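You operate a simulated robot arm through the tools that you are given. There is no shell and no other tool. Be economical: measure what you need, move in short steps, check, and stop when the job is done.

The job below is to be done with a simulated robot arm. You get a single attempt, and the scene is never put back.

JOB
Fit the sprinkler head in the tee socket and run it at about 3 bar.
Fine: read the riser gauge; close the pink pipe latch and swap the brown plug for the head before you open the orange valve wheel; the plug goes in the holder marked PLUG; the other latches stay shut; leave it running.

It is judged by the outcome, as a careful person would: the job done as asked, and still so three seconds after it is handed in. It fails if anything else is knocked over, pushed out of place, dropped, spilled or broken.

ROBOT AND FRAMES
A 7-joint arm with a two-finger parallel gripper on a trunk, on a base that drives. Base frame: it is fixed to the floor where the robot stands at the start and does not move with it; the origin is under the middle of the robot, x ahead of it, y to its left, z up. Lengths are in m, angles in rad, forces in N, time in s.
With the tool pointing down near the work surface it reaches from about 0.34 to 0.78 m from the robot's upright axis, wherever it stands. Its first joint turns from -2.897 to 2.897 rad. Places, roughly: black pipe latch [1.1, 0.7, 0.6]; holder marked PLUG [1.1, 0.1, 1]; orange valve wheel [0.6, -1, 0.9]; pink pipe latch [1, 0, 0.6]; red pipe latch [0.6, -0.8, 0.6]; tee socket [0.9, -0.1, 0.6]; water riser [0.6, -1, 0.6]; white pipe latch [0.8, -0.2, 0.6]. Payload 3.91 kg.
The tool frame sits at the grasp point between the pads (the TCP): z along the fingers, y along the line on which they close. The tips reach 0.03 m beyond it. Largest opening 0.11 m; finger width 0.02, thickness 0.01; the body of the gripper, 0.048 by 0.112 m, starts 0.055 m behind the TCP.
Orientation is that of the tool frame in the base frame, as a unit quaternion [x, y, z, w]. With the fingers straight down and closing along the base's y, the tool's x points along the base's -x, its y along +y and its z along -z.

CONTROLS
- The arm moves only by the tool nudge_tool. Its argument "moves" is text: rows parted by semicolons, each of 7 numbers parted by spaces: the shift along the tool's x, y, z in units of 25 mm (1.0 is 25 mm), then the turn, a rotation vector about the tool's x, y, z in units of 5 degrees (1.0 is 5 degrees), then the closure, from 0 (fully open) to 1 (shut). In form: x y z rx ry rz claw; .... A call has 1 to 8 rows; each row shifts and turns the commanded pose from where the row before left it, along the tool's axes as they then stand. A call with a number of a shift or a turn outside -1 to 1 is refused whole. Each row takes 0.2 s and may step no farther than 0.05 m and 0.15 rad from the row before; otherwise, or with a gripper value out of range, the whole call is refused. Where a pose cannot be reached the arm comes as near as it can. A force on the tool above 90 N (or 10 N above the force at the start of the call, whichever is more), or a blocked arm, ends the call early, and 0.2 s more pass. Each finger travels about 0.153 m/s and halts on what it meets, pressing with about 44 N; the grip force reading is that of the motor and also rises with nothing between the fingers. The clock runs only during rows and for 0.2 s after the last one: add rows that do not move to give the fingers time. It gives the time, the measured TCP pose, the force on the tool (base axes), the opening and the grip force at its end, in the units of the frame above (readings bear some noise), with the torque about the TCP (base axes, N m) and any sound that the robot's microphone picked up.
- Cameras (640 x 400 px; columns grow to the right, rows downward): "scene" is now at [0.0138, 0.1432, 1.3436]; the picture's right is [-0.11, -0.99, 0.00], its down [-0.64, 0.07, -0.76] and it looks along [0.76, -0.08, -0.65] (base axes); focal length 281 px, centre (320, 200). "wrist" rides on the gripper at [0.077, 0.007, -0.115] in the tool frame; the picture's right is [-0.09, 1.00, 0.00], its down [-0.80, -0.07, -0.59] and it looks along [-0.59, -0.05, 0.80] (tool axes); focal length 270 px, centre (320, 200). There is no depth. A picture from a camera that has moved, and an enlarged one, comes with that camera's place and axes in the base frame and with its lens. The place of the scene camera against the robot may be out by one fixed shift of up to 0.025 m in any direction.
- capture(camera): a new picture of that camera. No time passes.
- slide_trunk(by): slides the trunk up (or, below 0, down) by that many m; the arm and the scene camera ride with it, the base frame stays. It gives what a move gives, with no picture.
- roll_base(legs): drives the robot by 1 to 6 legs, each [ahead, turn to the left] in m and rad, along the robot's own axes; the way and the turn of a leg run together, so that a leg with both is an arc; at most 1.5 m and 3.142 rad a leg. The arm and the cameras ride along, it lands a little off, and it stops where it bumps. It gives what a move gives.
- aim_head(pan, tilt): turns the head with the scene camera to pan (to the left, within 2.705 rad either way) and tilt (down, from -0.506 to 1.204), counted from straight ahead of the robot. It gives what a move gives.
- inspect(camera, box): a new picture of the part [left, top, right, bottom] of that camera's present view, enlarged. No time passes.
- close_job(): hands the job in; it is judged then, once.

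Work in short steps. Places have to be worked out from the pictures, the camera data and where the tool is seen: move nearer, look again, correct. Check each grasp and each placing, and mend what went wrong. You have 120 turns and 78 pictures in all, those below and enlarged ones among them. Open the gripper and draw the arm clear of the work before you hand the job in, unless the task says otherwise; then end with one line.

The tools are called after "Request:" by a JSON object that holds its "method" and its "body". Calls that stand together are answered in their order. nudge_tool: Moves the arm, as the interface text tells. Its arguments: {"type":"object","properties":{"moves":{"type":"string"}},"required":["moves"]} The other tools are called the same way: slide_trunk (by) slides the trunk up or down; roll_base (legs) drives the base; aim_head (pan, tilt) turns the head that bears the scene camera; capture (camera) takes a picture; inspect (camera, box) takes an enlarged picture of a part of a camera's view; close_job () hands the job in.

At the start:

```text
time_s: 0.0
tool_pos: [0.4844, -0.05, 0.8968]
tool_rot: [0.0, 1.0, 0.0, 0.0]
force: [0.5, 0.3, -0.7]
wrist_torque: [-0.01, 0.04, 0.05]
opening: 0.1099
finger_force: 0.0
trunk travel left (down, up): [-0.3, 0.31]
robot x, y, heading: [0.0052, 0.0029, -0.001]
head pan, tilt: [-0.108, 0.703]
```

scene: 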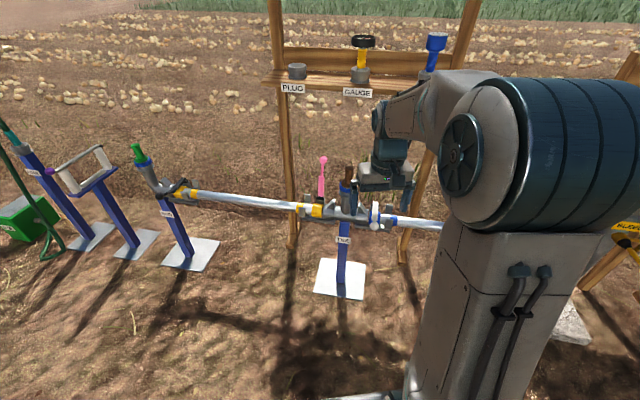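
wrist: 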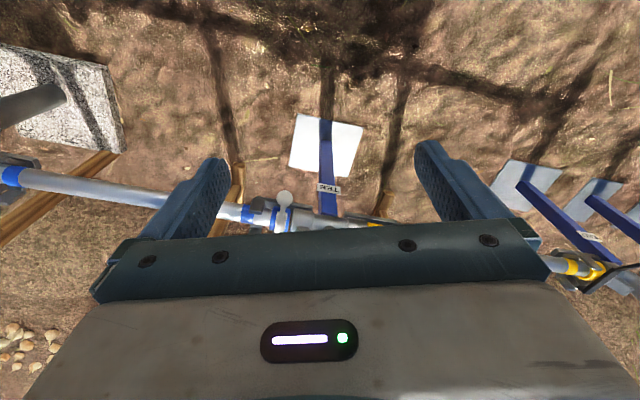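

The scene shows the tee with pink latch lever up, a brown plug in the tee socket, and a shelf with PLUG, GAUGE and a blue head. I'll enlarge both areas.

Request:
{"method": "inspect", "body": {"camera": "scene", "box": [260, 140, 460, 265]}}

Request:
{"method": "inspect", "body": {"camera": "scene", "box": [260, 20, 460, 145]}}

```text
3.20 times, centred on (360, 202) of scene
camera zoom: at [0.0138, 0.1432, 1.3436], right [-0.11, -0.99, 0.0], down [-0.64, 0.07, -0.76], along [0.76, -0.08, -0.65], focal length 899 px, centre (192, 192)
```

zoom: 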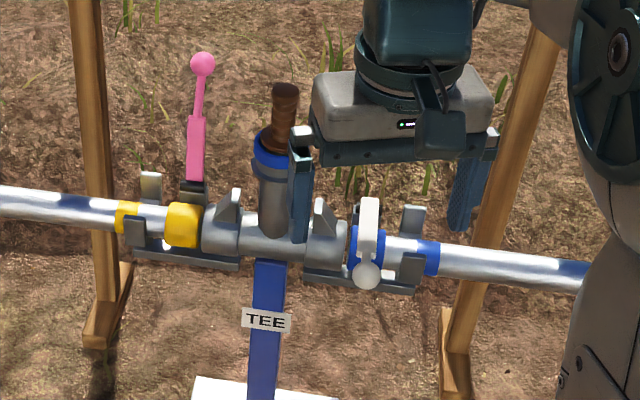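

```text
3.20 times, centred on (360, 82) of scene
camera zoom: at [0.0138, 0.1432, 1.3436], right [-0.11, -0.99, 0.0], down [-0.64, 0.07, -0.76], along [0.76, -0.08, -0.65], focal length 899 px, centre (192, 576)
```

zoom: 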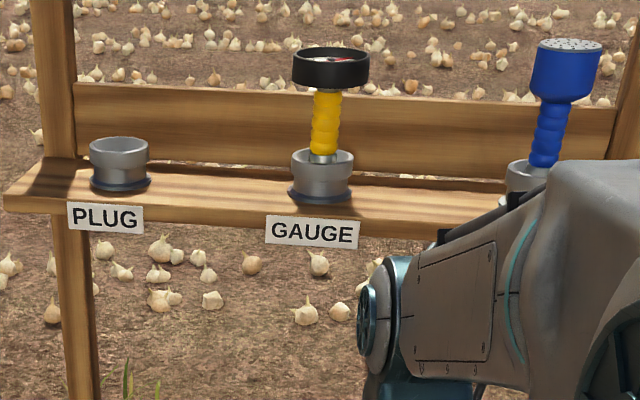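

I'll turn the head to view the riser, valve and gauge on the right.

Request:
{"method": "aim_head", "body": {"pan": -1.0, "tilt": 0.55}}

Request:
{"method": "capture", "body": {"camera": "scene"}}

```text
time_s: 1.2
tool_pos: [0.4853, -0.0507, 0.8961]
tool_rot: [0.0, 1.0, 0.0, 0.0]
force: [-0.5, 0.0, -0.1]
wrist_torque: [0.01, -0.02, 0.03]
opening: 0.1099
finger_force: 0.1
trunk travel left (down, up): [-0.3, 0.31]
robot x, y, heading: [-0.003, -0.0013, 0.002]
head pan, tilt: [-1.0, 0.55]
```

```text
73 pictures are left
camera scene: at [-0.022, 0.0768, 1.357], right [-0.84, -0.54, 0.0], down [-0.28, 0.44, -0.85], along [0.46, -0.72, -0.52], focal length 281 px, centre (320, 200)
```

scene: 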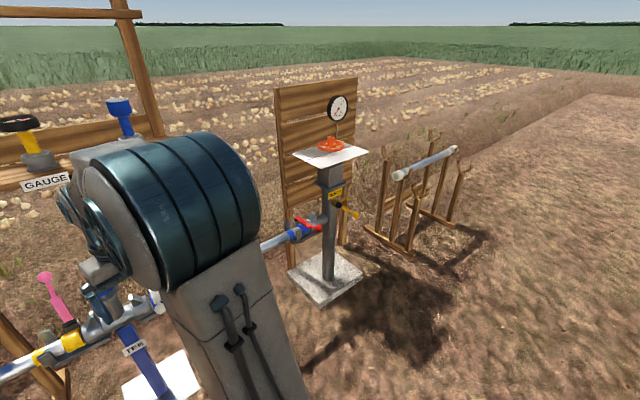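

Request:
{"method": "inspect", "body": {"camera": "scene", "box": [270, 80, 380, 150]}}

Request:
{"method": "inspect", "body": {"camera": "scene", "box": [270, 130, 390, 250]}}

```text
5.71 times, centred on (325, 115) of scene
camera zoom: at [-0.022, 0.0768, 1.357], right [-0.84, -0.54, 0.0], down [-0.28, 0.44, -0.85], along [0.46, -0.72, -0.52], focal length 1606 px, centre (291, 686)
```

zoom: 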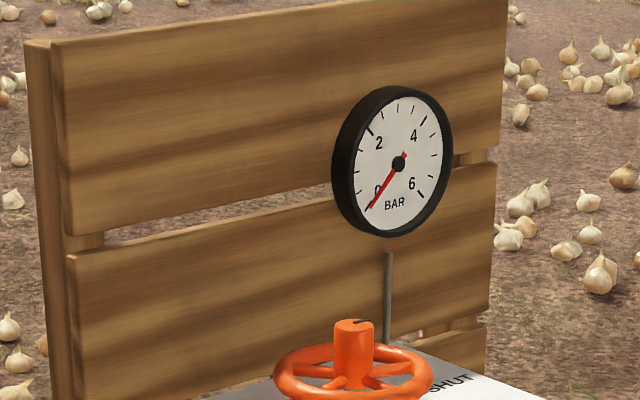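

```text
3.33 times, centred on (330, 190) of scene
camera zoom: at [-0.022, 0.0768, 1.357], right [-0.84, -0.54, 0.0], down [-0.28, 0.44, -0.85], along [0.46, -0.72, -0.52], focal length 937 px, centre (287, 233)
```

zoom: 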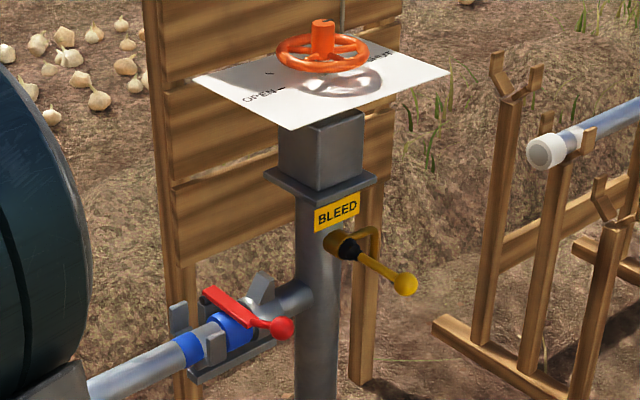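

Gauge reads 0, range ~0–6 bar; wheel is horizontal with a hub knob and OPEN/SHUT plate. I'll raise the trunk to keep the arm clear, then drive ahead a bit and view the tee area with both cameras.

Request:
{"method": "slide_trunk", "body": {"by": 0.2}}

Request:
{"method": "roll_base", "body": {"legs": [[0.2, 0]]}}

Request:
{"method": "aim_head", "body": {"pan": -0.1, "tilt": 0.9}}

Request:
{"method": "capture", "body": {"camera": "scene"}}

Request:
{"method": "capture", "body": {"camera": "wrist"}}

```text
time_s: 3.4
tool_pos: [0.4845, -0.0506, 1.0963]
tool_rot: [0.0, 1.0, 0.0, 0.001]
force: [-0.3, -0.3, -0.4]
wrist_torque: [0.0, -0.01, -0.02]
opening: 0.11
finger_force: 0.1
trunk travel left (down, up): [-0.5, 0.11]
robot x, y, heading: [-0.0018, 0.0012, 0.001]
head pan, tilt: [-1.0, 0.55]
```

```text
time_s: 5.0
tool_pos: [0.6859, -0.0528, 1.0961]
tool_rot: [0.0, 1.0, 0.0, 0.0]
force: [-0.5, -0.6, -1.1]
wrist_torque: [0.01, 0.01, -0.01]
opening: 0.1098
finger_force: 0.1
trunk travel left (down, up): [-0.5, 0.11]
robot x, y, heading: [0.2052, -0.003, -0.003]
head pan, tilt: [-1.0, 0.55]
```

```text
time_s: 6.2
tool_pos: [0.6862, -0.0514, 1.0961]
tool_rot: [0.0, 1.0, 0.0, -0.001]
force: [0.4, -0.7, -0.3]
wrist_torque: [0.05, 0.03, 0.0]
opening: 0.1099
finger_force: 0.0
trunk travel left (down, up): [-0.5, 0.11]
robot x, y, heading: [0.2003, 0.0001, -0.002]
head pan, tilt: [-0.099, 0.901]
```

```text
70 pictures are left
camera scene: at [0.2073, 0.1446, 1.5278], right [-0.1, -0.99, 0.0], down [-0.78, 0.08, -0.62], along [0.62, -0.06, -0.78], focal length 281 px, centre (320, 200)
```

scene: 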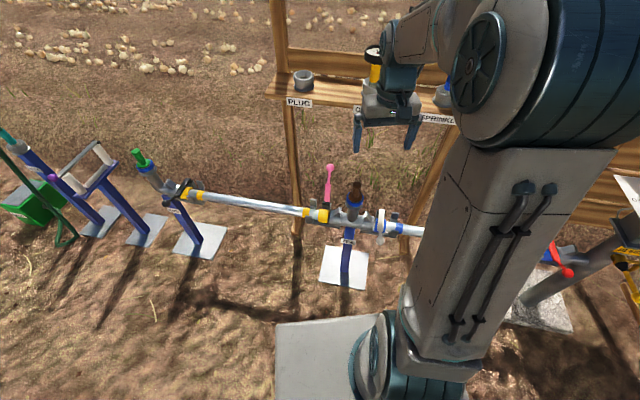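

```text
69 pictures are left
camera wrist: at [0.609, -0.0439, 1.2107], right [0.09, 1.0, 0.0], down [0.8, -0.07, 0.59], along [0.59, -0.05, -0.8], focal length 270 px, centre (320, 200)
```

wrist: 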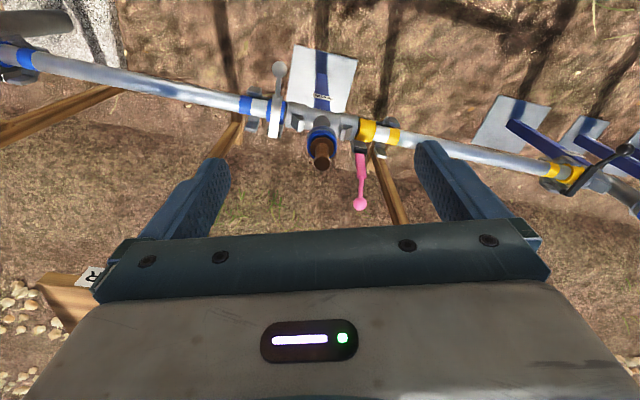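

Triangulating the white knob gives about (0.718,-0.142,0.572), the tee about (0.865,-0.055). I'll lower the trunk for another wrist parallax view, staying in front of the plug.

Request:
{"method": "slide_trunk", "body": {"by": -0.2}}

Request:
{"method": "capture", "body": {"camera": "wrist"}}

Request:
{"method": "inspect", "body": {"camera": "scene", "box": [270, 120, 430, 220]}}

```text
time_s: 8.3
tool_pos: [0.6868, -0.052, 0.8963]
tool_rot: [0.001, 1.0, 0.0, 0.0]
force: [0.5, -0.1, -0.6]
wrist_torque: [-0.02, 0.0, 0.01]
opening: 0.1102
finger_force: 0.1
trunk travel left (down, up): [-0.3, 0.31]
robot x, y, heading: [0.2019, -0.0003, 0.001]
head pan, tilt: [-0.099, 0.901]
```

```text
68 pictures are left
camera wrist: at [0.609, -0.0439, 1.0107], right [0.09, 1.0, 0.0], down [0.8, -0.07, 0.59], along [0.59, -0.05, -0.8], focal length 270 px, centre (320, 200)
```

wrist: 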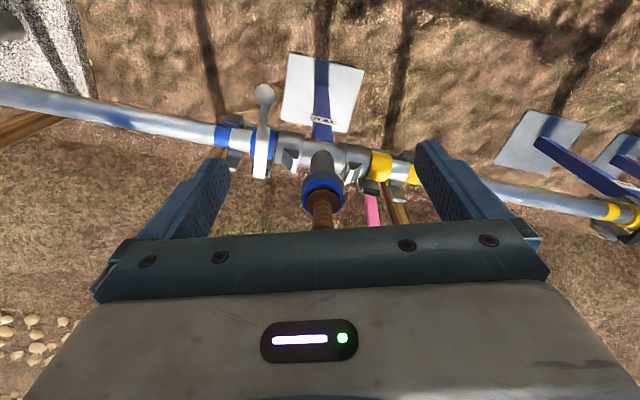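

```text
4.00 times, centred on (350, 170) of scene
camera zoom: at [0.2072, 0.1447, 1.3278], right [-0.1, -0.99, 0.0], down [-0.78, 0.08, -0.62], along [0.62, -0.06, -0.78], focal length 1124 px, centre (200, 320)
```

zoom: 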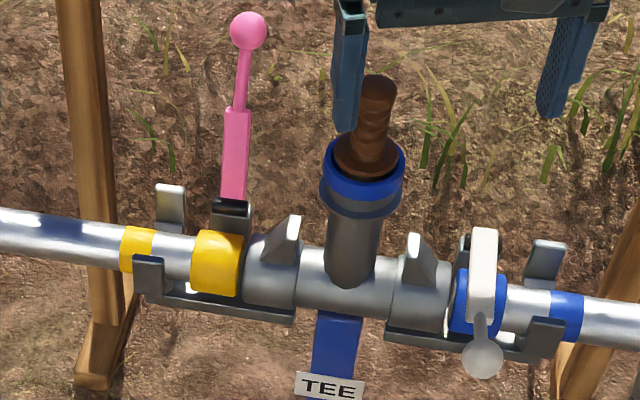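

The blue rim is about (0.885,-0.06,0.62); the pink lever seems to lean back with its knob near (1.0,0.01,0.70), pipe yawed about 16.7°. I'll yaw the tool to match the pipe and tilt the fingers forward ~45°, then look.

Request:
{"method": "nudge_tool", "body": {"moves": "0 0 0 0 0 1 0.5; 0 0 0 0 0 1 0.5; 0 0 0 0 0 1 0.5; 0 0 0 0 -0.8 0.34 0.5; 0 0 0 0 -1 0 0.5; 0 0 0 0 -1 0 0.5; 0 0 0 0 -1 0 0.5; 0 0 0 0 -1 0 0.5"}}

Request:
{"method": "nudge_tool", "body": {"moves": "0 0 0 0 -1 0 0.5; 0 0 0 0 -1 0 0.5; 0 0 0 0 -1 0 0.5; 0 0 0 0 -1 0 0.5"}}

Request:
{"method": "capture", "body": {"camera": "wrist"}}

```text
time_s: 10.1
tool_pos: [0.6868, -0.0513, 0.8958]
tool_rot: [0.144, 0.968, -0.03, 0.206]
force: [-0.4, -0.5, -0.6]
wrist_torque: [0.0, 0.0, 0.01]
opening: 0.0549
finger_force: 0.1
trunk travel left (down, up): [-0.3, 0.31]
robot x, y, heading: [0.2012, 0.0038, -0.005]
head pan, tilt: [-0.099, 0.901]
```

```text
time_s: 11.1
tool_pos: [0.6871, -0.0507, 0.8955]
tool_rot: [0.135, 0.917, -0.054, 0.371]
force: [0.5, -0.8, -0.7]
wrist_torque: [0.0, 0.02, 0.01]
opening: 0.0549
finger_force: 0.0
trunk travel left (down, up): [-0.3, 0.31]
robot x, y, heading: [0.2004, -0.0011, -0.003]
head pan, tilt: [-0.099, 0.901]
```

```text
66 pictures are left
camera wrist: at [0.5594, -0.0049, 0.9249], right [0.35, 0.94, 0.06], down [0.14, -0.12, 0.98], along [0.93, -0.33, -0.17], focal length 270 px, centre (320, 200)
```

wrist: 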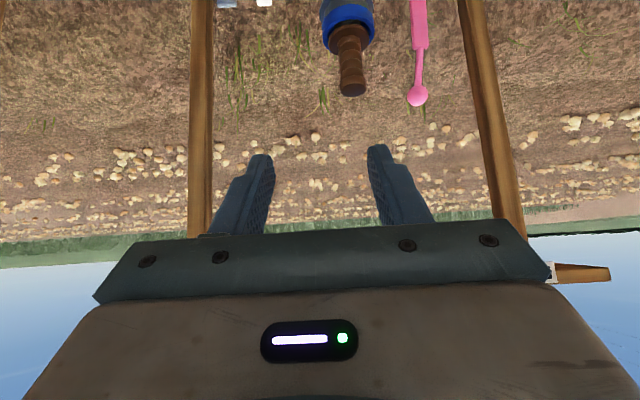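

Two wrist views put the pink knob at (1.018,0.020,0.685) and the plug top at (0.870,-0.062,0.731). I'll drive 0.1 m nearer.

Request:
{"method": "roll_base", "body": {"legs": [[0.1, 0]]}}

Request:
{"method": "capture", "body": {"camera": "wrist"}}

```text
time_s: 12.3
tool_pos: [0.7859, -0.0524, 0.8953]
tool_rot: [0.135, 0.917, -0.054, 0.37]
force: [0.0, -0.8, -0.1]
wrist_torque: [0.02, -0.02, -0.03]
opening: 0.0549
finger_force: 0.0
trunk travel left (down, up): [-0.3, 0.31]
robot x, y, heading: [0.3008, -0.0004, 0.001]
head pan, tilt: [-0.099, 0.901]
```

```text
65 pictures are left
camera wrist: at [0.6584, -0.0053, 0.9251], right [0.35, 0.94, 0.06], down [0.14, -0.12, 0.98], along [0.93, -0.33, -0.17], focal length 270 px, centre (320, 200)
```

wrist: 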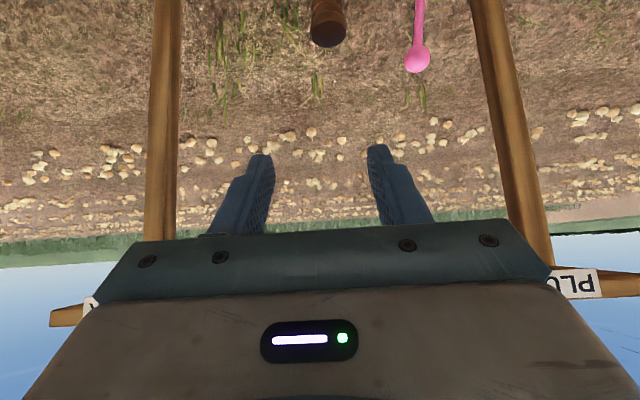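

The new view confirms the knob at (1.018,0.020,0.685). I'll move to a pre-grasp about 0.1 m short along the tool axis.

Request:
{"method": "nudge_tool", "body": {"moves": "0.03 0.6 0.93 0 0 0 0.5; 0.03 0.6 0.93 0 0 0 0.5; 0.03 0.6 0.93 0 0 0 0.5; 0.03 0.6 0.93 0 0 0 0.5; 0.03 0.6 0.93 0 0 0 0.5; 0.03 0.6 0.93 0 0 0 0.5; 0.03 0.6 0.93 0 0 0 0.5; 0.03 0.6 0.93 0 0 0 0.5"}}

Request:
{"method": "capture", "body": {"camera": "wrist"}}

```text
time_s: 14.1
tool_pos: [0.9398, 0.0281, 0.7579]
tool_rot: [0.135, 0.917, -0.054, 0.371]
force: [0.5, 0.0, -0.3]
wrist_torque: [-0.04, -0.04, 0.0]
opening: 0.0548
finger_force: 0.0
trunk travel left (down, up): [-0.3, 0.31]
robot x, y, heading: [0.3014, 0.0005, 0.001]
head pan, tilt: [-0.099, 0.901]
```

```text
64 pictures are left
camera wrist: at [0.8114, 0.0745, 0.7865], right [0.35, 0.94, 0.06], down [0.14, -0.12, 0.98], along [0.93, -0.33, -0.17], focal length 270 px, centre (320, 200)
```

wrist: 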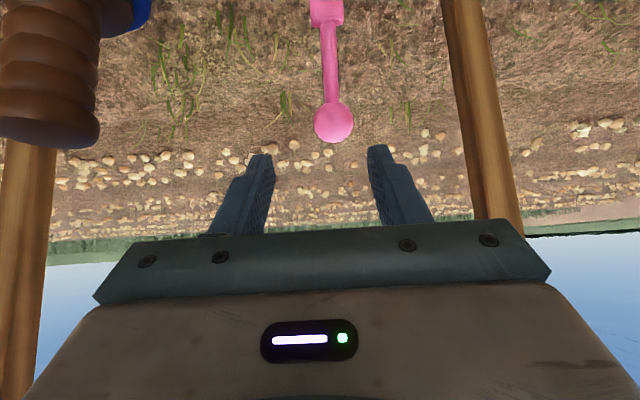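

Knob confirmed at (1.018,0.0175,0.684). I'll advance 0.106 m along the tool axis and close on the knob.

Request:
{"method": "nudge_tool", "body": {"moves": "-0.02 0.11 0.85 0 0 0 0.5; -0.02 0.11 0.85 0 0 0 0.5; -0.02 0.11 0.85 0 0 0 0.5; -0.02 0.1 0.85 0 0 0 0.5; -0.02 0.1 0.85 0 0 0 0.5; 0 0 0 0 0 0 1; 0 0 0 0 0 0 1"}}

Request:
{"method": "capture", "body": {"camera": "wrist"}}

```text
time_s: 15.7
tool_pos: [1.0153, 0.0166, 0.6813]
tool_rot: [0.138, 0.917, -0.055, 0.37]
force: [-2.8, -8.8, -5.3]
wrist_torque: [-0.04, -0.24, -0.04]
opening: 0.0333
finger_force: 45.1
trunk travel left (down, up): [-0.3, 0.31]
robot x, y, heading: [0.2992, -0.0049, -0.008]
head pan, tilt: [-0.099, 0.901]
```

```text
63 pictures are left
camera wrist: at [0.8884, 0.063, 0.7112], right [0.35, 0.93, 0.06], down [0.14, -0.12, 0.98], along [0.93, -0.34, -0.17], focal length 270 px, centre (320, 200)
```

wrist: 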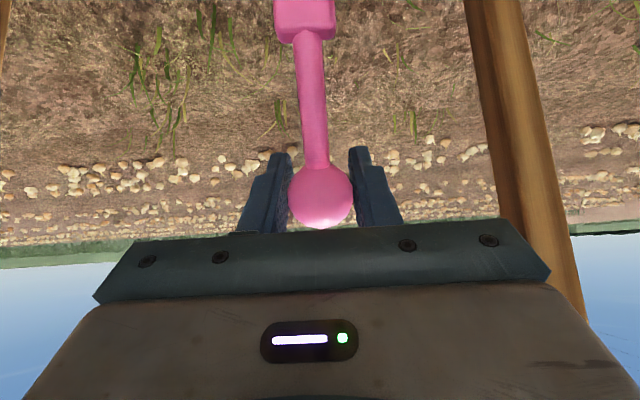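

The knob is gripped (33 mm ball). I'll follow the lever arc (radius ~0.143 m) for the first 40° and check forces.

Request:
{"method": "nudge_tool", "body": {"moves": "0.086 0 -0.995 0 0 0 1; 0.257 0 -0.961 0 0 0 1; 0.423 0 -0.904 0 0 0 1; 0.572 0 -0.818 0 0 0 1"}}

Request:
{"method": "capture", "body": {"camera": "wrist"}}

```text
time_s: 16.7
tool_pos: [0.9326, 0.0443, 0.7274]
tool_rot: [0.135, 0.916, -0.053, 0.374]
force: [-0.3, -0.4, -0.4]
wrist_torque: [0.04, 0.0, 0.03]
opening: 0.0
finger_force: 38.1
trunk travel left (down, up): [-0.3, 0.31]
robot x, y, heading: [0.3033, -0.0005, 0.003]
head pan, tilt: [-0.099, 0.901]
```

```text
62 pictures are left
camera wrist: at [0.8053, 0.0899, 0.7557], right [0.35, 0.94, 0.06], down [0.13, -0.12, 0.98], along [0.93, -0.33, -0.16], focal length 270 px, centre (320, 200)
```

wrist: 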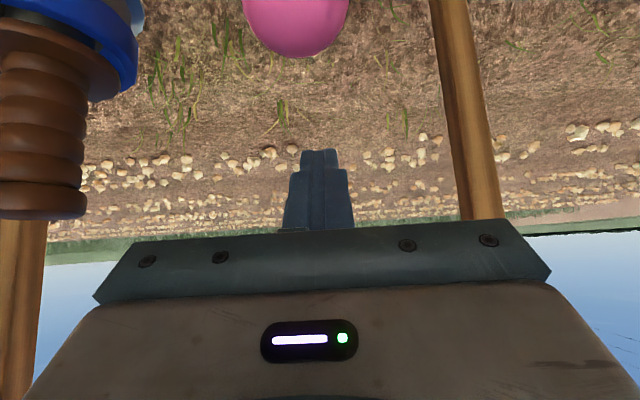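

The grip slipped off, but the lever has swung forward past vertical. I'll look with the scene camera.

Request:
{"method": "inspect", "body": {"camera": "scene", "box": [270, 120, 430, 220]}}

```text
4.00 times, centred on (350, 170) of scene
camera zoom: at [0.306, 0.1441, 1.3282], right [-0.1, -1.0, 0.0], down [-0.78, 0.08, -0.62], along [0.62, -0.06, -0.78], focal length 1124 px, centre (200, 320)
```

zoom: 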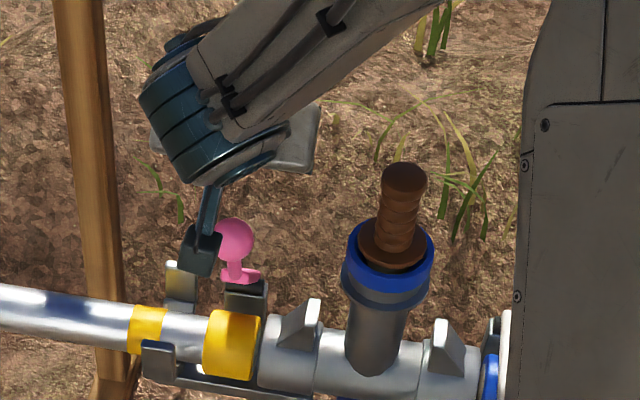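

The lever points at the camera, roughly 120°+. With closed fingers above/behind the knob, I'll push along tool +x (down and toward the robot).

Request:
{"method": "nudge_tool", "body": {"moves": "0 0 -0.4 0 0 0 1; 1 0 0 0 0 0 1; 1 0 0 0 0 0 1; 1 0 0 0 0 0 1; 1 0 0 0 0 0 1; 1 0 0 0 0 0 1; 1 0 0 0 0 0 1"}}

Request:
{"method": "capture", "body": {"camera": "wrist"}}

```text
time_s: 18.3
tool_pos: [0.8226, 0.076, 0.6274]
tool_rot: [0.136, 0.917, -0.054, 0.371]
force: [-0.7, 0.3, -0.5]
wrist_torque: [0.01, -0.03, -0.02]
opening: 0.0001
finger_force: 38.1
trunk travel left (down, up): [-0.3, 0.31]
robot x, y, heading: [0.3008, 0.0003, -0.0]
head pan, tilt: [-0.099, 0.901]
```

```text
60 pictures are left
camera wrist: at [0.6939, 0.1229, 0.6568], right [0.35, 0.94, 0.06], down [0.14, -0.12, 0.98], along [0.93, -0.33, -0.17], focal length 270 px, centre (320, 200)
```

wrist: 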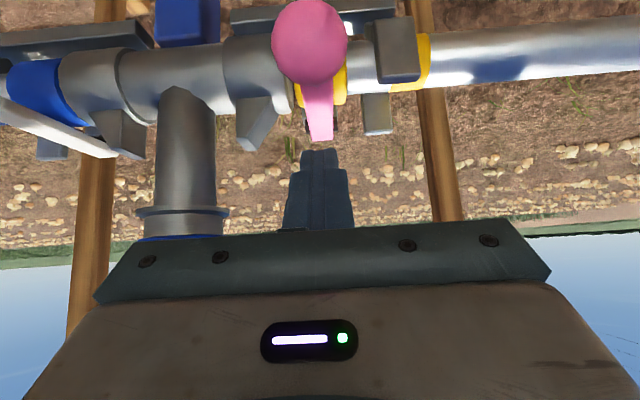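

The knob is now at about (0.792,0.088,0.569), mirroring the shut white latch. I'll press a bit more to confirm it is firmly shut.

Request:
{"method": "nudge_tool", "body": {"moves": "0.8 0 0 0 0 0 1; 0.5 0 0 0 0 0 1; 0.3 0 0 0 0 0 1; 0.2 0 0 0 0 0 1"}}

Request:
{"method": "capture", "body": {"camera": "wrist"}}

```text
time_s: 19.3
tool_pos: [0.7971, 0.0843, 0.6022]
tool_rot: [0.138, 0.914, -0.055, 0.379]
force: [32.2, -12.0, 38.6]
wrist_torque: [-0.04, -1.19, 0.31]
opening: 0.0001
finger_force: 38.2
trunk travel left (down, up): [-0.3, 0.31]
robot x, y, heading: [0.3057, -0.0001, -0.007]
head pan, tilt: [-0.099, 0.901]
```

```text
59 pictures are left
camera wrist: at [0.6681, 0.1317, 0.6296], right [0.35, 0.93, 0.07], down [0.12, -0.11, 0.99], along [0.93, -0.34, -0.15], focal length 270 px, centre (320, 200)
```

wrist: 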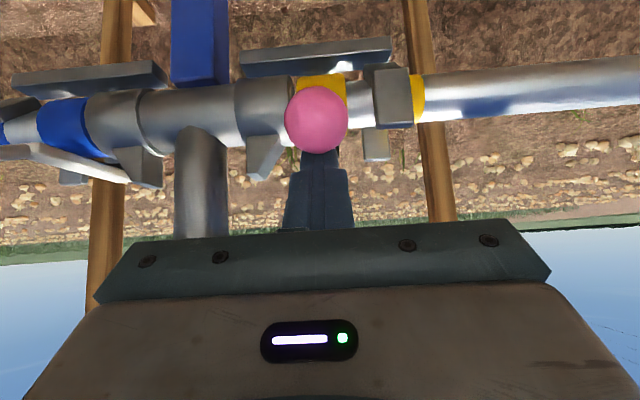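

Force 50 N against a hard stop: latch is shut. I'll back off and retreat along the tool axis.

Request:
{"method": "nudge_tool", "body": {"moves": "-1 0 0 0 0 0 1; -0.3 0 -1 0 0 0 1; 0 0 -1 0 0 0 0.6; 0 0 -1 0 0 0 0.4; 0 0 -1 0 0 0 0.4; 0 0 -1 0 0 0 0.4; 0 0 -1 0 1 0 0.4; 0 0 0 0 1 0 0.4"}}

Request:
{"method": "slide_trunk", "body": {"by": 0.15}}

Request:
{"method": "nudge_tool", "body": {"moves": "0 0 0 0 1 0 0.4; 0 0 0 0 1 0 0.4; 0 0 0 0 1 0 0.4; 0 0 0 0 1 0 0.4; 0 0 0 0 1 0 0.4; 0 0 0 0 0.8 0 0.4; 0 0 0 0 1 0 0.4"}}

Request:
{"method": "inspect", "body": {"camera": "scene", "box": [270, 120, 430, 220]}}

Request:
{"method": "capture", "body": {"camera": "wrist"}}

```text
time_s: 21.1
tool_pos: [0.7204, 0.1142, 0.7289]
tool_rot: [0.139, 0.946, -0.042, 0.289]
force: [0.4, 0.2, 0.8]
wrist_torque: [0.01, -0.01, -0.02]
opening: 0.0661
finger_force: 0.1
out of reach, approached as far as the arm can: row 6
trunk travel left (down, up): [-0.3, 0.31]
robot x, y, heading: [0.3012, -0.0007, -0.0]
head pan, tilt: [-0.099, 0.901]
```

```text
time_s: 22.8
tool_pos: [0.7215, 0.115, 0.8782]
tool_rot: [0.139, 0.946, -0.042, 0.29]
force: [0.3, 0.0, -0.1]
wrist_torque: [0.05, 0.02, 0.01]
opening: 0.0659
finger_force: 0.0
trunk travel left (down, up): [-0.45, 0.16]
robot x, y, heading: [0.3007, 0.0009, -0.003]
head pan, tilt: [-0.099, 0.901]
```

```text
time_s: 24.4
tool_pos: [0.7209, 0.1142, 0.8791]
tool_rot: [0.147, 0.989, 0.001, -0.001]
force: [0.3, 0.1, -0.2]
wrist_torque: [0.01, 0.0, 0.0]
opening: 0.0658
finger_force: 0.0
trunk travel left (down, up): [-0.45, 0.16]
robot x, y, heading: [0.3047, -0.0017, -0.001]
head pan, tilt: [-0.099, 0.901]
```

```text
4.00 times, centred on (350, 170) of scene
camera zoom: at [0.3063, 0.1443, 1.4777], right [-0.1, -0.99, 0.0], down [-0.78, 0.08, -0.62], along [0.62, -0.06, -0.78], focal length 1124 px, centre (200, 320)
```

zoom: 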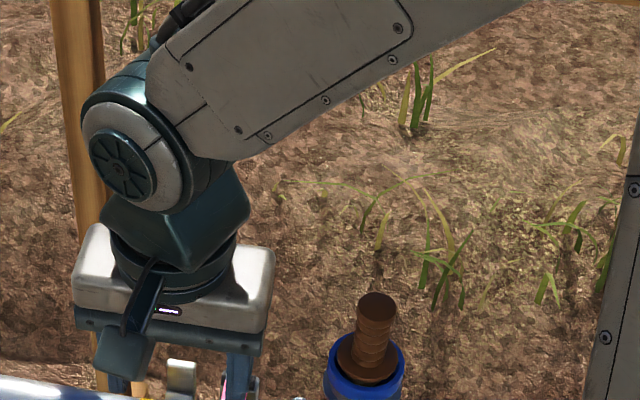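

```text
57 pictures are left
camera wrist: at [0.6493, 0.1435, 0.9935], right [0.37, 0.93, 0.0], down [0.75, -0.3, 0.59], along [0.55, -0.22, -0.81], focal length 270 px, centre (320, 200)
```

wrist: 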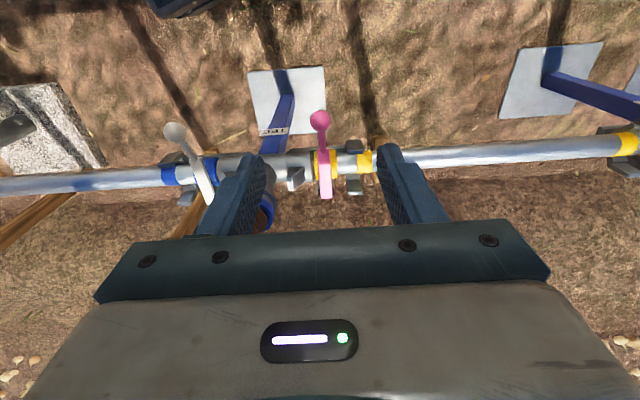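

Pink latch is shut, matching white. Next I move the upright tool above the plug at (0.871,-0.062).

Request:
{"method": "nudge_tool", "body": {"moves": "-0.974 -0.624 0 0 0 0 0.4; -0.974 -0.624 0 0 0 0 0.4; -0.974 -0.624 0 0 0 0 0.4; -0.974 -0.624 0 0 0 0 0.4; -0.974 -0.624 0 0 0 0 0.4; -0.974 -0.624 0 0 0 0 0.4; -0.974 -0.624 0 0 0 0 0.4; -0.974 -0.624 0 0 0 0 0.4"}}

Request:
{"method": "capture", "body": {"camera": "wrist"}}

Request:
{"method": "inspect", "body": {"camera": "scene", "box": [270, 140, 430, 240]}}

```text
time_s: 26.2
tool_pos: [0.8722, -0.0619, 0.8801]
tool_rot: [0.146, 0.989, 0.001, 0.001]
force: [0.4, -0.2, -1.1]
wrist_torque: [0.03, 0.0, -0.03]
opening: 0.0658
finger_force: 0.0
trunk travel left (down, up): [-0.45, 0.16]
robot x, y, heading: [0.3028, 0.0003, -0.001]
head pan, tilt: [-0.099, 0.901]
```

```text
56 pictures are left
camera wrist: at [0.7992, -0.0319, 0.9946], right [0.37, 0.93, 0.0], down [0.75, -0.3, 0.59], along [0.55, -0.22, -0.8], focal length 270 px, centre (320, 200)
```

wrist: 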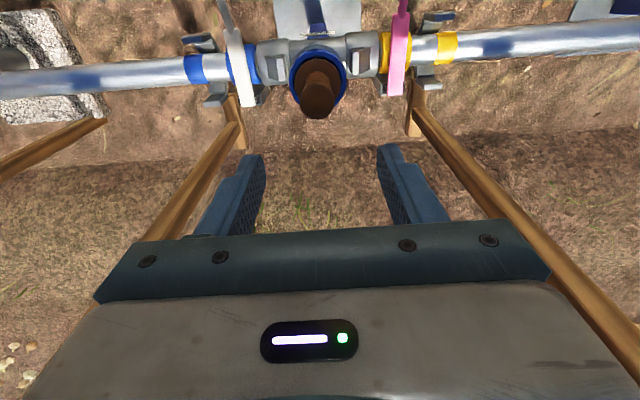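

```text
4.00 times, centred on (350, 190) of scene
camera zoom: at [0.3064, 0.1442, 1.4777], right [-0.1, -0.99, 0.0], down [-0.78, 0.08, -0.62], along [0.62, -0.06, -0.78], focal length 1124 px, centre (200, 240)
```

zoom: 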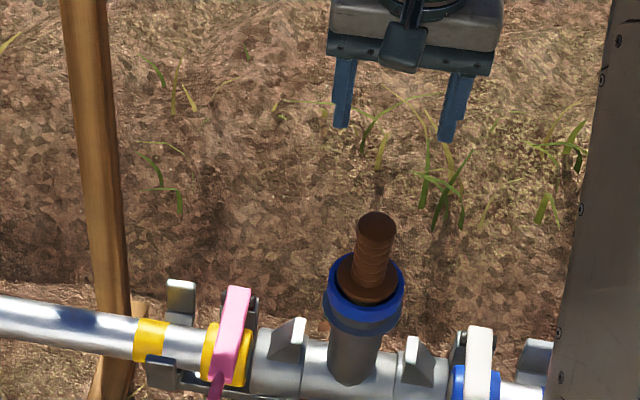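

Plug sits right below the tool. I descend to TCP z≈0.70 and check before gripping.

Request:
{"method": "nudge_tool", "body": {"moves": "0 0 1 0 0 0 0.4; 0 0 1 0 0 0 0.4; 0 0 1 0 0 0 0.4; 0 0 1 0 0 0 0.4; 0 0 1 0 0 0 0.4; 0 0 1 0 0 0 0.4; 0 0 1 0 0 0 0.4"}}

Request:
{"method": "capture", "body": {"camera": "wrist"}}

Request:
{"method": "inspect", "body": {"camera": "scene", "box": [300, 160, 420, 235]}}

```text
time_s: 27.8
tool_pos: [0.8727, -0.0599, 0.7026]
tool_rot: [0.146, 0.989, 0.001, 0.0]
force: [-0.3, 0.2, -0.8]
wrist_torque: [0.02, 0.04, -0.03]
opening: 0.0658
finger_force: 0.0
trunk travel left (down, up): [-0.45, 0.16]
robot x, y, heading: [0.303, -0.0004, -0.0]
head pan, tilt: [-0.099, 0.901]
```

```text
54 pictures are left
camera wrist: at [0.8001, -0.0305, 0.818], right [0.37, 0.93, 0.0], down [0.75, -0.3, 0.59], along [0.55, -0.22, -0.8], focal length 270 px, centre (320, 200)
```

wrist: 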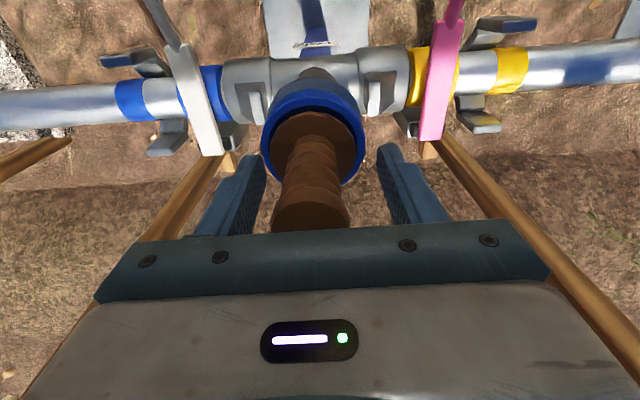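

```text
5.33 times, centred on (360, 198) of scene
camera zoom: at [0.3064, 0.1444, 1.4778], right [-0.1, -0.99, 0.0], down [-0.78, 0.08, -0.62], along [0.62, -0.06, -0.78], focal length 1499 px, centre (107, 213)
```

zoom: 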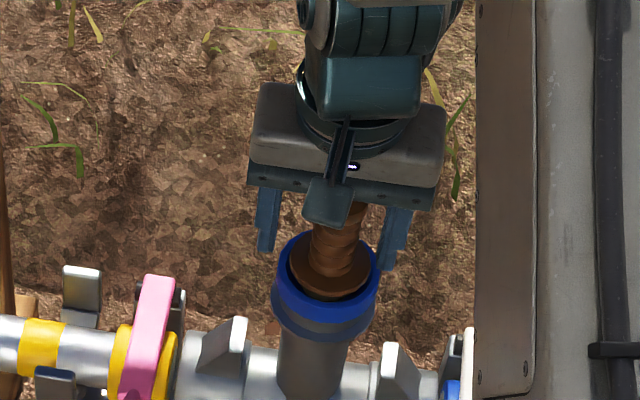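

Plug handle is centred between the fingers. Close on it.

Request:
{"method": "nudge_tool", "body": {"moves": "0 0 0.2 0 0 0 0.6; 0 0 0 0 0 0 0.8; 0 0 0 0 0 0 0.9; 0 0 0 0 0 0 0.9"}}

```text
time_s: 28.8
tool_pos: [0.8723, -0.0609, 0.6985]
tool_rot: [0.147, 0.989, 0.001, 0.0]
force: [0.0, -0.7, -0.5]
wrist_torque: [-0.03, -0.02, 0.0]
opening: 0.0329
finger_force: 44.3
trunk travel left (down, up): [-0.45, 0.16]
robot x, y, heading: [0.3018, 0.0017, -0.005]
head pan, tilt: [-0.099, 0.901]
```

Gripped at 33 mm. Pull straight up gently and watch the force.

Request:
{"method": "nudge_tool", "body": {"moves": "0 0 -0.3 0 0 0 1; 0 0 -0.3 0 0 0 1; 0 0 -0.4 0 0 0 1; 0 0 -0.5 0 0 0 1"}}

Request:
{"method": "capture", "body": {"camera": "wrist"}}

```text
time_s: 29.8
tool_pos: [0.8722, -0.0609, 0.7357]
tool_rot: [0.146, 0.989, 0.0, -0.001]
force: [0.2, -0.7, -1.4]
wrist_torque: [-0.01, 0.03, 0.02]
opening: 0.0331
finger_force: 44.3
trunk travel left (down, up): [-0.45, 0.16]
robot x, y, heading: [0.2973, 0.0006, -0.007]
head pan, tilt: [-0.099, 0.901]
```

```text
52 pictures are left
camera wrist: at [0.7997, -0.0313, 0.8504], right [0.37, 0.93, 0.0], down [0.75, -0.3, 0.59], along [0.55, -0.22, -0.81], focal length 270 px, centre (320, 200)
```

wrist: 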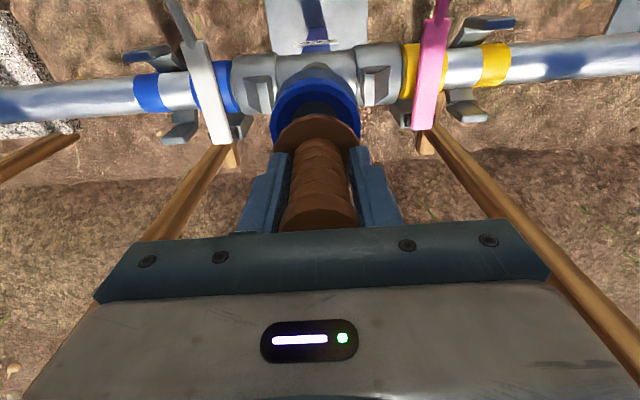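

Plug slides out freely. Lift more and raise the trunk, then look at the shelf.

Request:
{"method": "nudge_tool", "body": {"moves": "0 0 -1 0 0 0 1; 0 0 -1 0 0 0 1; 0 0 -1 0 0 0 1; 0 0 -1 0 0 0 1; 0 0 -1 0 0 0 1; 0 0 -1 0 0 0 1"}}

Request:
{"method": "slide_trunk", "body": {"by": 0.158}}

Request:
{"method": "aim_head", "body": {"pan": -0.05, "tilt": 0.6}}

Request:
{"method": "capture", "body": {"camera": "scene"}}

Request:
{"method": "capture", "body": {"camera": "wrist"}}

```text
time_s: 31.2
tool_pos: [0.8728, -0.0609, 0.8857]
tool_rot: [0.146, 0.989, 0.001, 0.001]
force: [-0.4, 0.6, -0.7]
wrist_torque: [-0.02, 0.01, -0.02]
opening: 0.0329
finger_force: 44.4
trunk travel left (down, up): [-0.45, 0.16]
robot x, y, heading: [0.3017, -0.0014, 0.0]
head pan, tilt: [-0.099, 0.901]
```

```text
time_s: 33.0
tool_pos: [0.8724, -0.0601, 1.0431]
tool_rot: [0.147, 0.989, 0.0, 0.001]
force: [0.3, -0.7, -0.5]
wrist_torque: [-0.02, 0.0, 0.0]
opening: 0.0328
finger_force: 44.4
trunk travel left (down, up): [-0.608, 0.002]
robot x, y, heading: [0.3024, 0.0017, -0.001]
head pan, tilt: [-0.099, 0.901]
```

```text
time_s: 33.9
tool_pos: [0.8723, -0.0608, 1.0443]
tool_rot: [0.146, 0.989, 0.001, 0.0]
force: [-0.4, 0.3, -1.2]
wrist_torque: [-0.01, -0.01, -0.01]
opening: 0.0329
finger_force: 44.0
trunk travel left (down, up): [-0.608, 0.002]
robot x, y, heading: [0.3046, 0.0017, -0.001]
head pan, tilt: [-0.051, 0.6]
```

```text
51 pictures are left
camera scene: at [0.3195, 0.1474, 1.6604], right [-0.05, -1.0, 0.0], down [-0.56, 0.03, -0.82], along [0.82, -0.04, -0.57], focal length 281 px, centre (320, 200)
```

scene: 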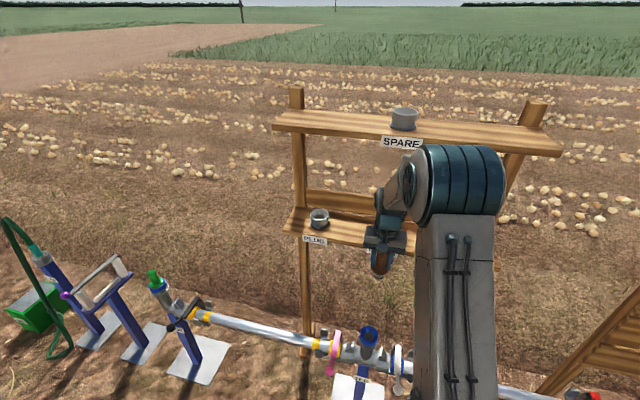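

```text
50 pictures are left
camera wrist: at [0.8006, -0.0314, 1.1582], right [0.37, 0.93, 0.0], down [0.75, -0.3, 0.59], along [0.55, -0.22, -0.8], focal length 270 px, centre (320, 200)
```

wrist: 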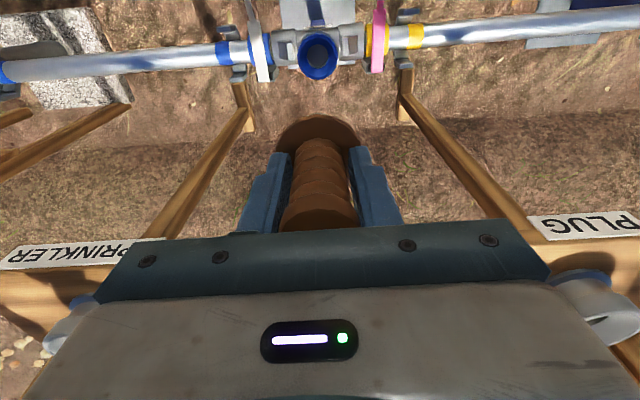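

An upper shelf (z≈1.35) overhangs the holders, so a top-down hand would collide. I'll put the plug back in the tee and regrip it with a tool tilted ~60° from vertical.

Request:
{"method": "slide_trunk", "body": {"by": -0.158}}

Request:
{"method": "nudge_tool", "body": {"moves": "0 0 1 0 0 0 1; 0 0 1 0 0 0 1; 0 0 1 0 0 0 1; 0 0 1 0 0 0 1; 0 0 1 0 0 0 1; 0 0 0.6 0 0 0 1; 0 0 0.4 0 0 0 1; 0 0 0.4 0 0 0 1"}}

Request:
{"method": "nudge_tool", "body": {"moves": "0 0 0.4 0 0 0 1; 0 0 0.4 0 0 0 1; 0 0 0.3 0 0 0 1"}}

Request:
{"method": "capture", "body": {"camera": "wrist"}}

```text
time_s: 35.7
tool_pos: [0.8726, -0.0609, 0.8865]
tool_rot: [0.147, 0.989, 0.002, 0.0]
force: [-0.4, 0.9, -1.7]
wrist_torque: [-0.01, -0.01, -0.02]
opening: 0.0327
finger_force: 44.2
trunk travel left (down, up): [-0.45, 0.16]
robot x, y, heading: [0.299, -0.0022, -0.005]
head pan, tilt: [-0.051, 0.6]
```

```text
time_s: 37.5
tool_pos: [0.873, -0.0615, 0.7252]
tool_rot: [0.146, 0.989, 0.001, 0.0]
force: [0.0, 0.1, -1.2]
wrist_torque: [0.0, -0.01, -0.01]
opening: 0.0329
finger_force: 44.1
trunk travel left (down, up): [-0.45, 0.16]
robot x, y, heading: [0.3036, -0.0022, -0.002]
head pan, tilt: [-0.051, 0.6]
```

```text
time_s: 38.3
tool_pos: [0.8729, -0.062, 0.6974]
tool_rot: [0.145, 0.989, -0.001, 0.0]
force: [-0.6, -0.5, -2.0]
wrist_torque: [-0.03, 0.05, -0.02]
opening: 0.0327
finger_force: 43.9
trunk travel left (down, up): [-0.45, 0.16]
robot x, y, heading: [0.3009, -0.0008, -0.002]
head pan, tilt: [-0.051, 0.6]
```

```text
49 pictures are left
camera wrist: at [0.8016, -0.032, 0.8132], right [0.37, 0.93, 0.0], down [0.75, -0.3, 0.59], along [0.55, -0.22, -0.8], focal length 270 px, centre (320, 200)
```

wrist: 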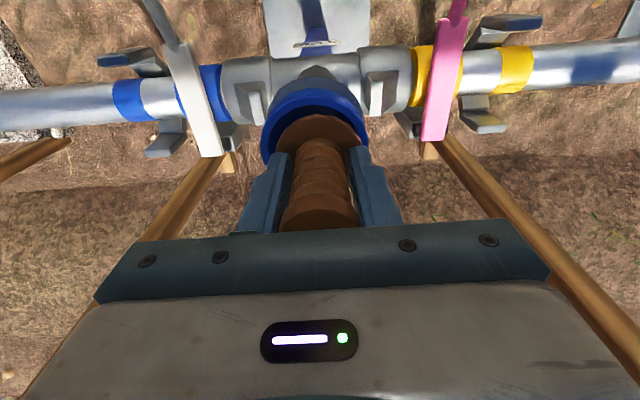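

Plug is back in. I'll open the fingers and tilt the hand in place about the TCP by 60° around the plug handle.

Request:
{"method": "nudge_tool", "body": {"moves": "0 0 0 0 0 0 0.4; 0 0 0 0 0 0 0.4; 0 0 0 0 -1 0 0.4; 0 0 0 0 -1 0 0.4; 0 0 0 0 -1 0 0.4; 0 0 0 0 -1 0 0.4; 0 0 0 0 -1 0 0.4; 0 0 0 0 -1 0 0.4"}}

Request:
{"method": "nudge_tool", "body": {"moves": "0 0 0 0 -1 0 0.4; 0 0 0 0 -1 0 0.4; 0 0 0 0 -1 0 0.4; 0 0 0 0 -1 0 0.4; 0 0 0 0 -1 0 0.4; 0 0 0 0 -1 0 0.4"}}

Request:
{"method": "capture", "body": {"camera": "wrist"}}

```text
time_s: 40.1
tool_pos: [0.8735, -0.0612, 0.6983]
tool_rot: [0.142, 0.955, -0.038, 0.256]
force: [0.0, -0.3, 1.0]
wrist_torque: [0.01, 0.01, 0.02]
opening: 0.0658
finger_force: 0.2
trunk travel left (down, up): [-0.45, 0.16]
robot x, y, heading: [0.3041, 0.0026, -0.007]
head pan, tilt: [-0.051, 0.6]
```

```text
time_s: 41.5
tool_pos: [0.8723, -0.0611, 0.6982]
tool_rot: [0.126, 0.856, -0.072, 0.496]
force: [-0.1, 0.8, -0.2]
wrist_torque: [0.01, 0.03, 0.02]
opening: 0.0659
finger_force: 0.1
trunk travel left (down, up): [-0.45, 0.16]
robot x, y, heading: [0.303, 0.0024, -0.003]
head pan, tilt: [-0.051, 0.6]
```

```text
48 pictures are left
camera wrist: at [0.7429, -0.014, 0.6891], right [0.33, 0.94, 0.08], down [-0.13, -0.04, 0.99], along [0.94, -0.34, 0.11], focal length 270 px, centre (320, 200)
```

wrist: 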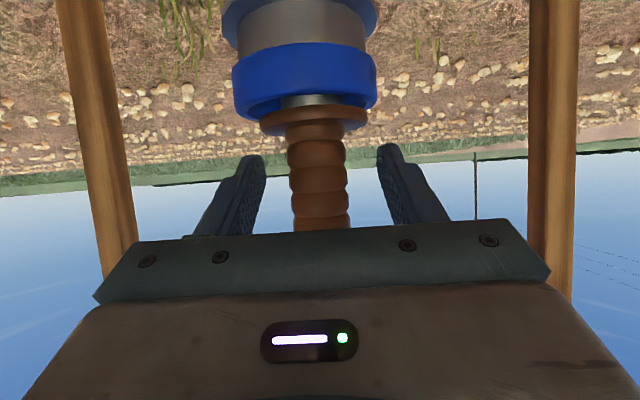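

The tilt in place worked; the plug handle is centred. Grip it now.

Request:
{"method": "nudge_tool", "body": {"moves": "0 0 0 0 0 0 0.7; 0 0 0 0 0 0 1; 0 0 0 0 0 0 1"}}

Request:
{"method": "inspect", "body": {"camera": "wrist", "box": [200, 0, 440, 150]}}

```text
time_s: 42.3
tool_pos: [0.8744, -0.0614, 0.6976]
tool_rot: [0.126, 0.857, -0.072, 0.495]
force: [-1.4, -1.6, -0.1]
wrist_torque: [-0.14, -0.03, -0.01]
opening: 0.0288
finger_force: 44.2
trunk travel left (down, up): [-0.45, 0.16]
robot x, y, heading: [0.3012, 0.0032, -0.001]
head pan, tilt: [-0.051, 0.6]
```

```text
2.67 times, centred on (320, 75) of wrist
camera zoom: at [0.7428, -0.0143, 0.6891], right [0.33, 0.94, 0.08], down [-0.13, -0.04, 0.99], along [0.93, -0.34, 0.11], focal length 721 px, centre (320, 533)
```

zoom: 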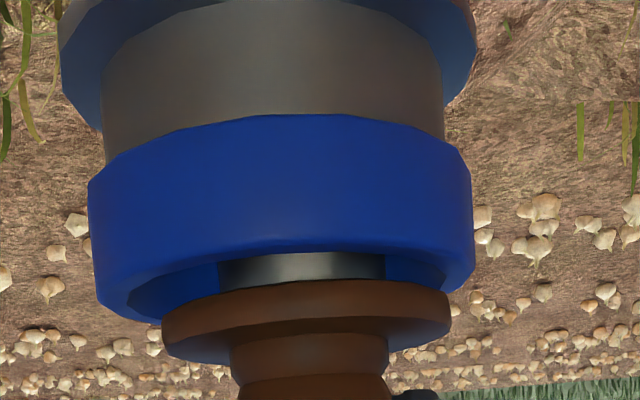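

Gripped at 29 mm. I lift straight up along the base z.

Request:
{"method": "nudge_tool", "body": {"moves": "-0.43 0 -0.25 0 0 0 1; -0.43 0 -0.25 0 0 0 1; -0.866 0 -0.5 0 0 0 1; -0.866 0 -0.5 0 0 0 1; -0.866 0 -0.5 0 0 0 1; -0.866 0 -0.5 0 0 0 1"}}

Request:
{"method": "capture", "body": {"camera": "wrist"}}

```text
time_s: 43.7
tool_pos: [0.8719, -0.0609, 0.8229]
tool_rot: [0.127, 0.857, -0.073, 0.494]
force: [-0.1, -0.6, -1.3]
wrist_torque: [0.0, 0.02, 0.0]
opening: 0.0287
finger_force: 43.8
trunk travel left (down, up): [-0.45, 0.16]
robot x, y, heading: [0.3013, -0.0014, -0.004]
head pan, tilt: [-0.051, 0.6]
```

```text
46 pictures are left
camera wrist: at [0.7413, -0.0134, 0.8145], right [0.33, 0.94, 0.08], down [-0.13, -0.04, 0.99], along [0.94, -0.34, 0.11], focal length 270 px, centre (320, 200)
```

wrist: 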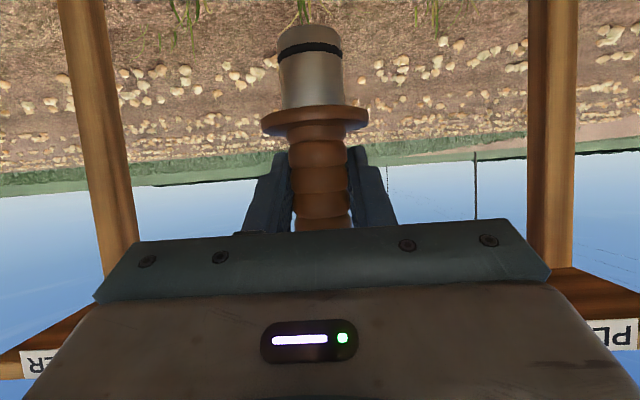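

The plug is held with its spigot ending 0.076 m below the TCP. I'll raise (trunk and arm) to clear the holder height, then shift along the shelf toward PLUG while staying in front of it.

Request:
{"method": "slide_trunk", "body": {"by": 0.15}}

Request:
{"method": "nudge_tool", "body": {"moves": "-0.866 0 -0.5 0 0 0 1; -0.866 0 -0.5 0 0 0 1; -0.866 0 -0.5 0 0 0 1; -0.866 0 -0.5 0 0 0 1; -0.866 0 -0.5 0 0 0 1; -0.866 0 -0.5 0 0 0 1"}}

Request:
{"method": "nudge_tool", "body": {"moves": "0 1 0 0 0 0 1; 0 1 0 0 0 0 1; 0 1 0 0 0 0 1; 0 1 0 0 0 0 1; 0 1 0 0 0 0 1; 0 1 0 0 0 0 1"}}

Request:
{"method": "capture", "body": {"camera": "wrist"}}

Request:
{"method": "capture", "body": {"camera": "scene"}}

```text
time_s: 45.4
tool_pos: [0.8728, -0.0605, 0.9726]
tool_rot: [0.127, 0.857, -0.073, 0.495]
force: [0.3, -0.6, -1.5]
wrist_torque: [0.0, -0.02, 0.02]
opening: 0.0287
finger_force: 43.8
trunk travel left (down, up): [-0.6, 0.01]
robot x, y, heading: [0.2988, -0.0022, 0.003]
head pan, tilt: [-0.051, 0.6]
```

```text
time_s: 46.8
tool_pos: [0.8696, -0.0592, 1.123]
tool_rot: [0.126, 0.857, -0.072, 0.494]
force: [0.2, 0.1, -0.7]
wrist_torque: [0.02, -0.03, 0.02]
opening: 0.0287
finger_force: 44.5
trunk travel left (down, up): [-0.6, 0.01]
robot x, y, heading: [0.2995, 0.0027, -0.0]
head pan, tilt: [-0.051, 0.6]
```

```text
time_s: 48.2
tool_pos: [0.9151, 0.0846, 1.123]
tool_rot: [0.127, 0.857, -0.073, 0.494]
force: [-0.2, 0.5, -0.7]
wrist_torque: [0.02, -0.02, 0.0]
opening: 0.0288
finger_force: 43.8
trunk travel left (down, up): [-0.6, 0.01]
robot x, y, heading: [0.2986, -0.0008, -0.004]
head pan, tilt: [-0.051, 0.6]
```

```text
45 pictures are left
camera wrist: at [0.7856, 0.1319, 1.1138], right [0.33, 0.94, 0.08], down [-0.13, -0.04, 0.99], along [0.94, -0.34, 0.11], focal length 270 px, centre (320, 200)
```

wrist: 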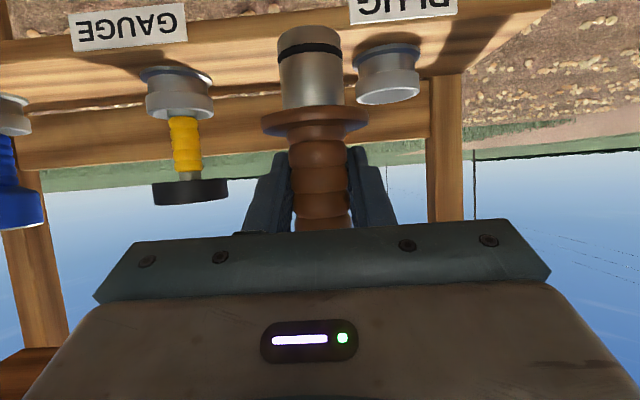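

```text
44 pictures are left
camera scene: at [0.3196, 0.1482, 1.6524], right [-0.05, -1.0, 0.0], down [-0.56, 0.03, -0.82], along [0.82, -0.04, -0.57], focal length 281 px, centre (320, 200)
```

scene: 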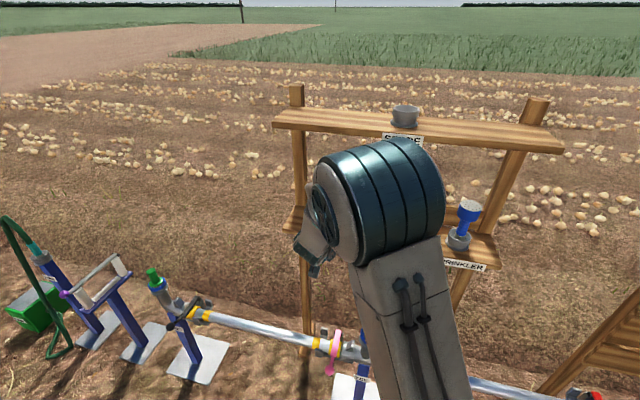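

Clear view: PLUG holder rim is estimated near (1.065,0.110,1.045). The spigot bottom is at ~1.047, so I raise 0.06 m and shift partway, then triangulate again.

Request:
{"method": "nudge_tool", "body": {"moves": "-0.866 0 -0.5 0 0 0 1; -0.866 0 -0.5 0 0 0 1; -0.35 0.6 -0.2 0 0 0 1; 0 0.8 0 0 0 0 1"}}

Request:
{"method": "capture", "body": {"camera": "wrist"}}

```text
time_s: 49.2
tool_pos: [0.9263, 0.1165, 1.1834]
tool_rot: [0.127, 0.857, -0.074, 0.495]
force: [-0.6, -0.3, 0.1]
wrist_torque: [-0.03, 0.01, -0.02]
opening: 0.0288
finger_force: 43.8
trunk travel left (down, up): [-0.6, 0.01]
robot x, y, heading: [0.3022, 0.0014, -0.002]
head pan, tilt: [-0.051, 0.6]
```

```text
43 pictures are left
camera wrist: at [0.7955, 0.1639, 1.174], right [0.33, 0.94, 0.08], down [-0.13, -0.03, 0.99], along [0.94, -0.34, 0.11], focal length 270 px, centre (320, 200)
```

wrist: 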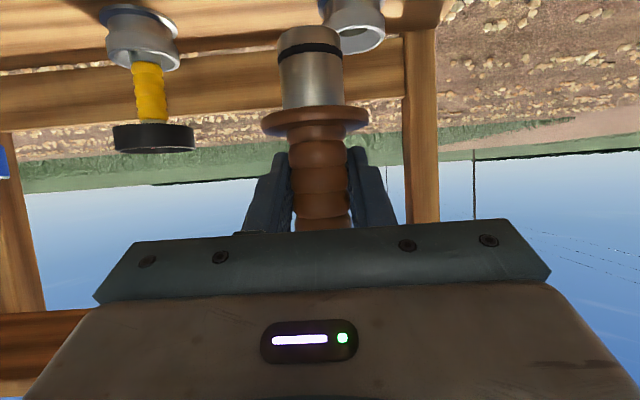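

The two wrist rays give x between 1.065 and 1.126; I want a larger baseline, so I shift sideways past the holder and lower slightly.

Request:
{"method": "nudge_tool", "body": {"moves": "0 1 0 0 0 0 1; 0.4 1 0.25 0 0 0 1; 0.4 1 0.25 0 0 0 1; 0 1 0 0 0 0 1"}}

Request:
{"method": "capture", "body": {"camera": "wrist"}}

```text
time_s: 50.2
tool_pos: [0.9545, 0.2135, 1.1593]
tool_rot: [0.127, 0.857, -0.073, 0.494]
force: [-0.2, 0.1, -2.2]
wrist_torque: [0.02, 0.01, -0.02]
opening: 0.0289
finger_force: 43.4
trunk travel left (down, up): [-0.6, 0.01]
robot x, y, heading: [0.3042, 0.0022, 0.0]
head pan, tilt: [-0.051, 0.6]
```

```text
42 pictures are left
camera wrist: at [0.8238, 0.2605, 1.1503], right [0.33, 0.94, 0.08], down [-0.13, -0.03, 0.99], along [0.94, -0.34, 0.11], focal length 270 px, centre (320, 200)
```

wrist: 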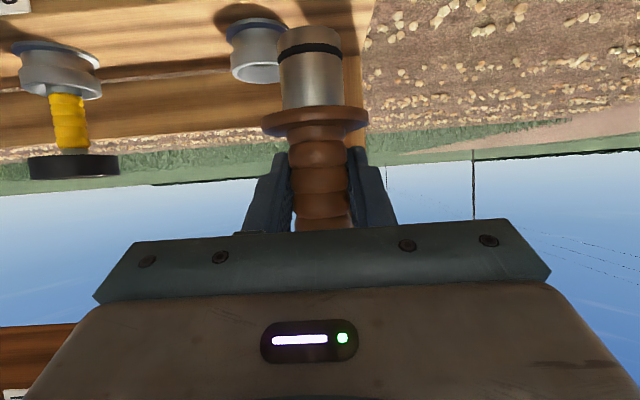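

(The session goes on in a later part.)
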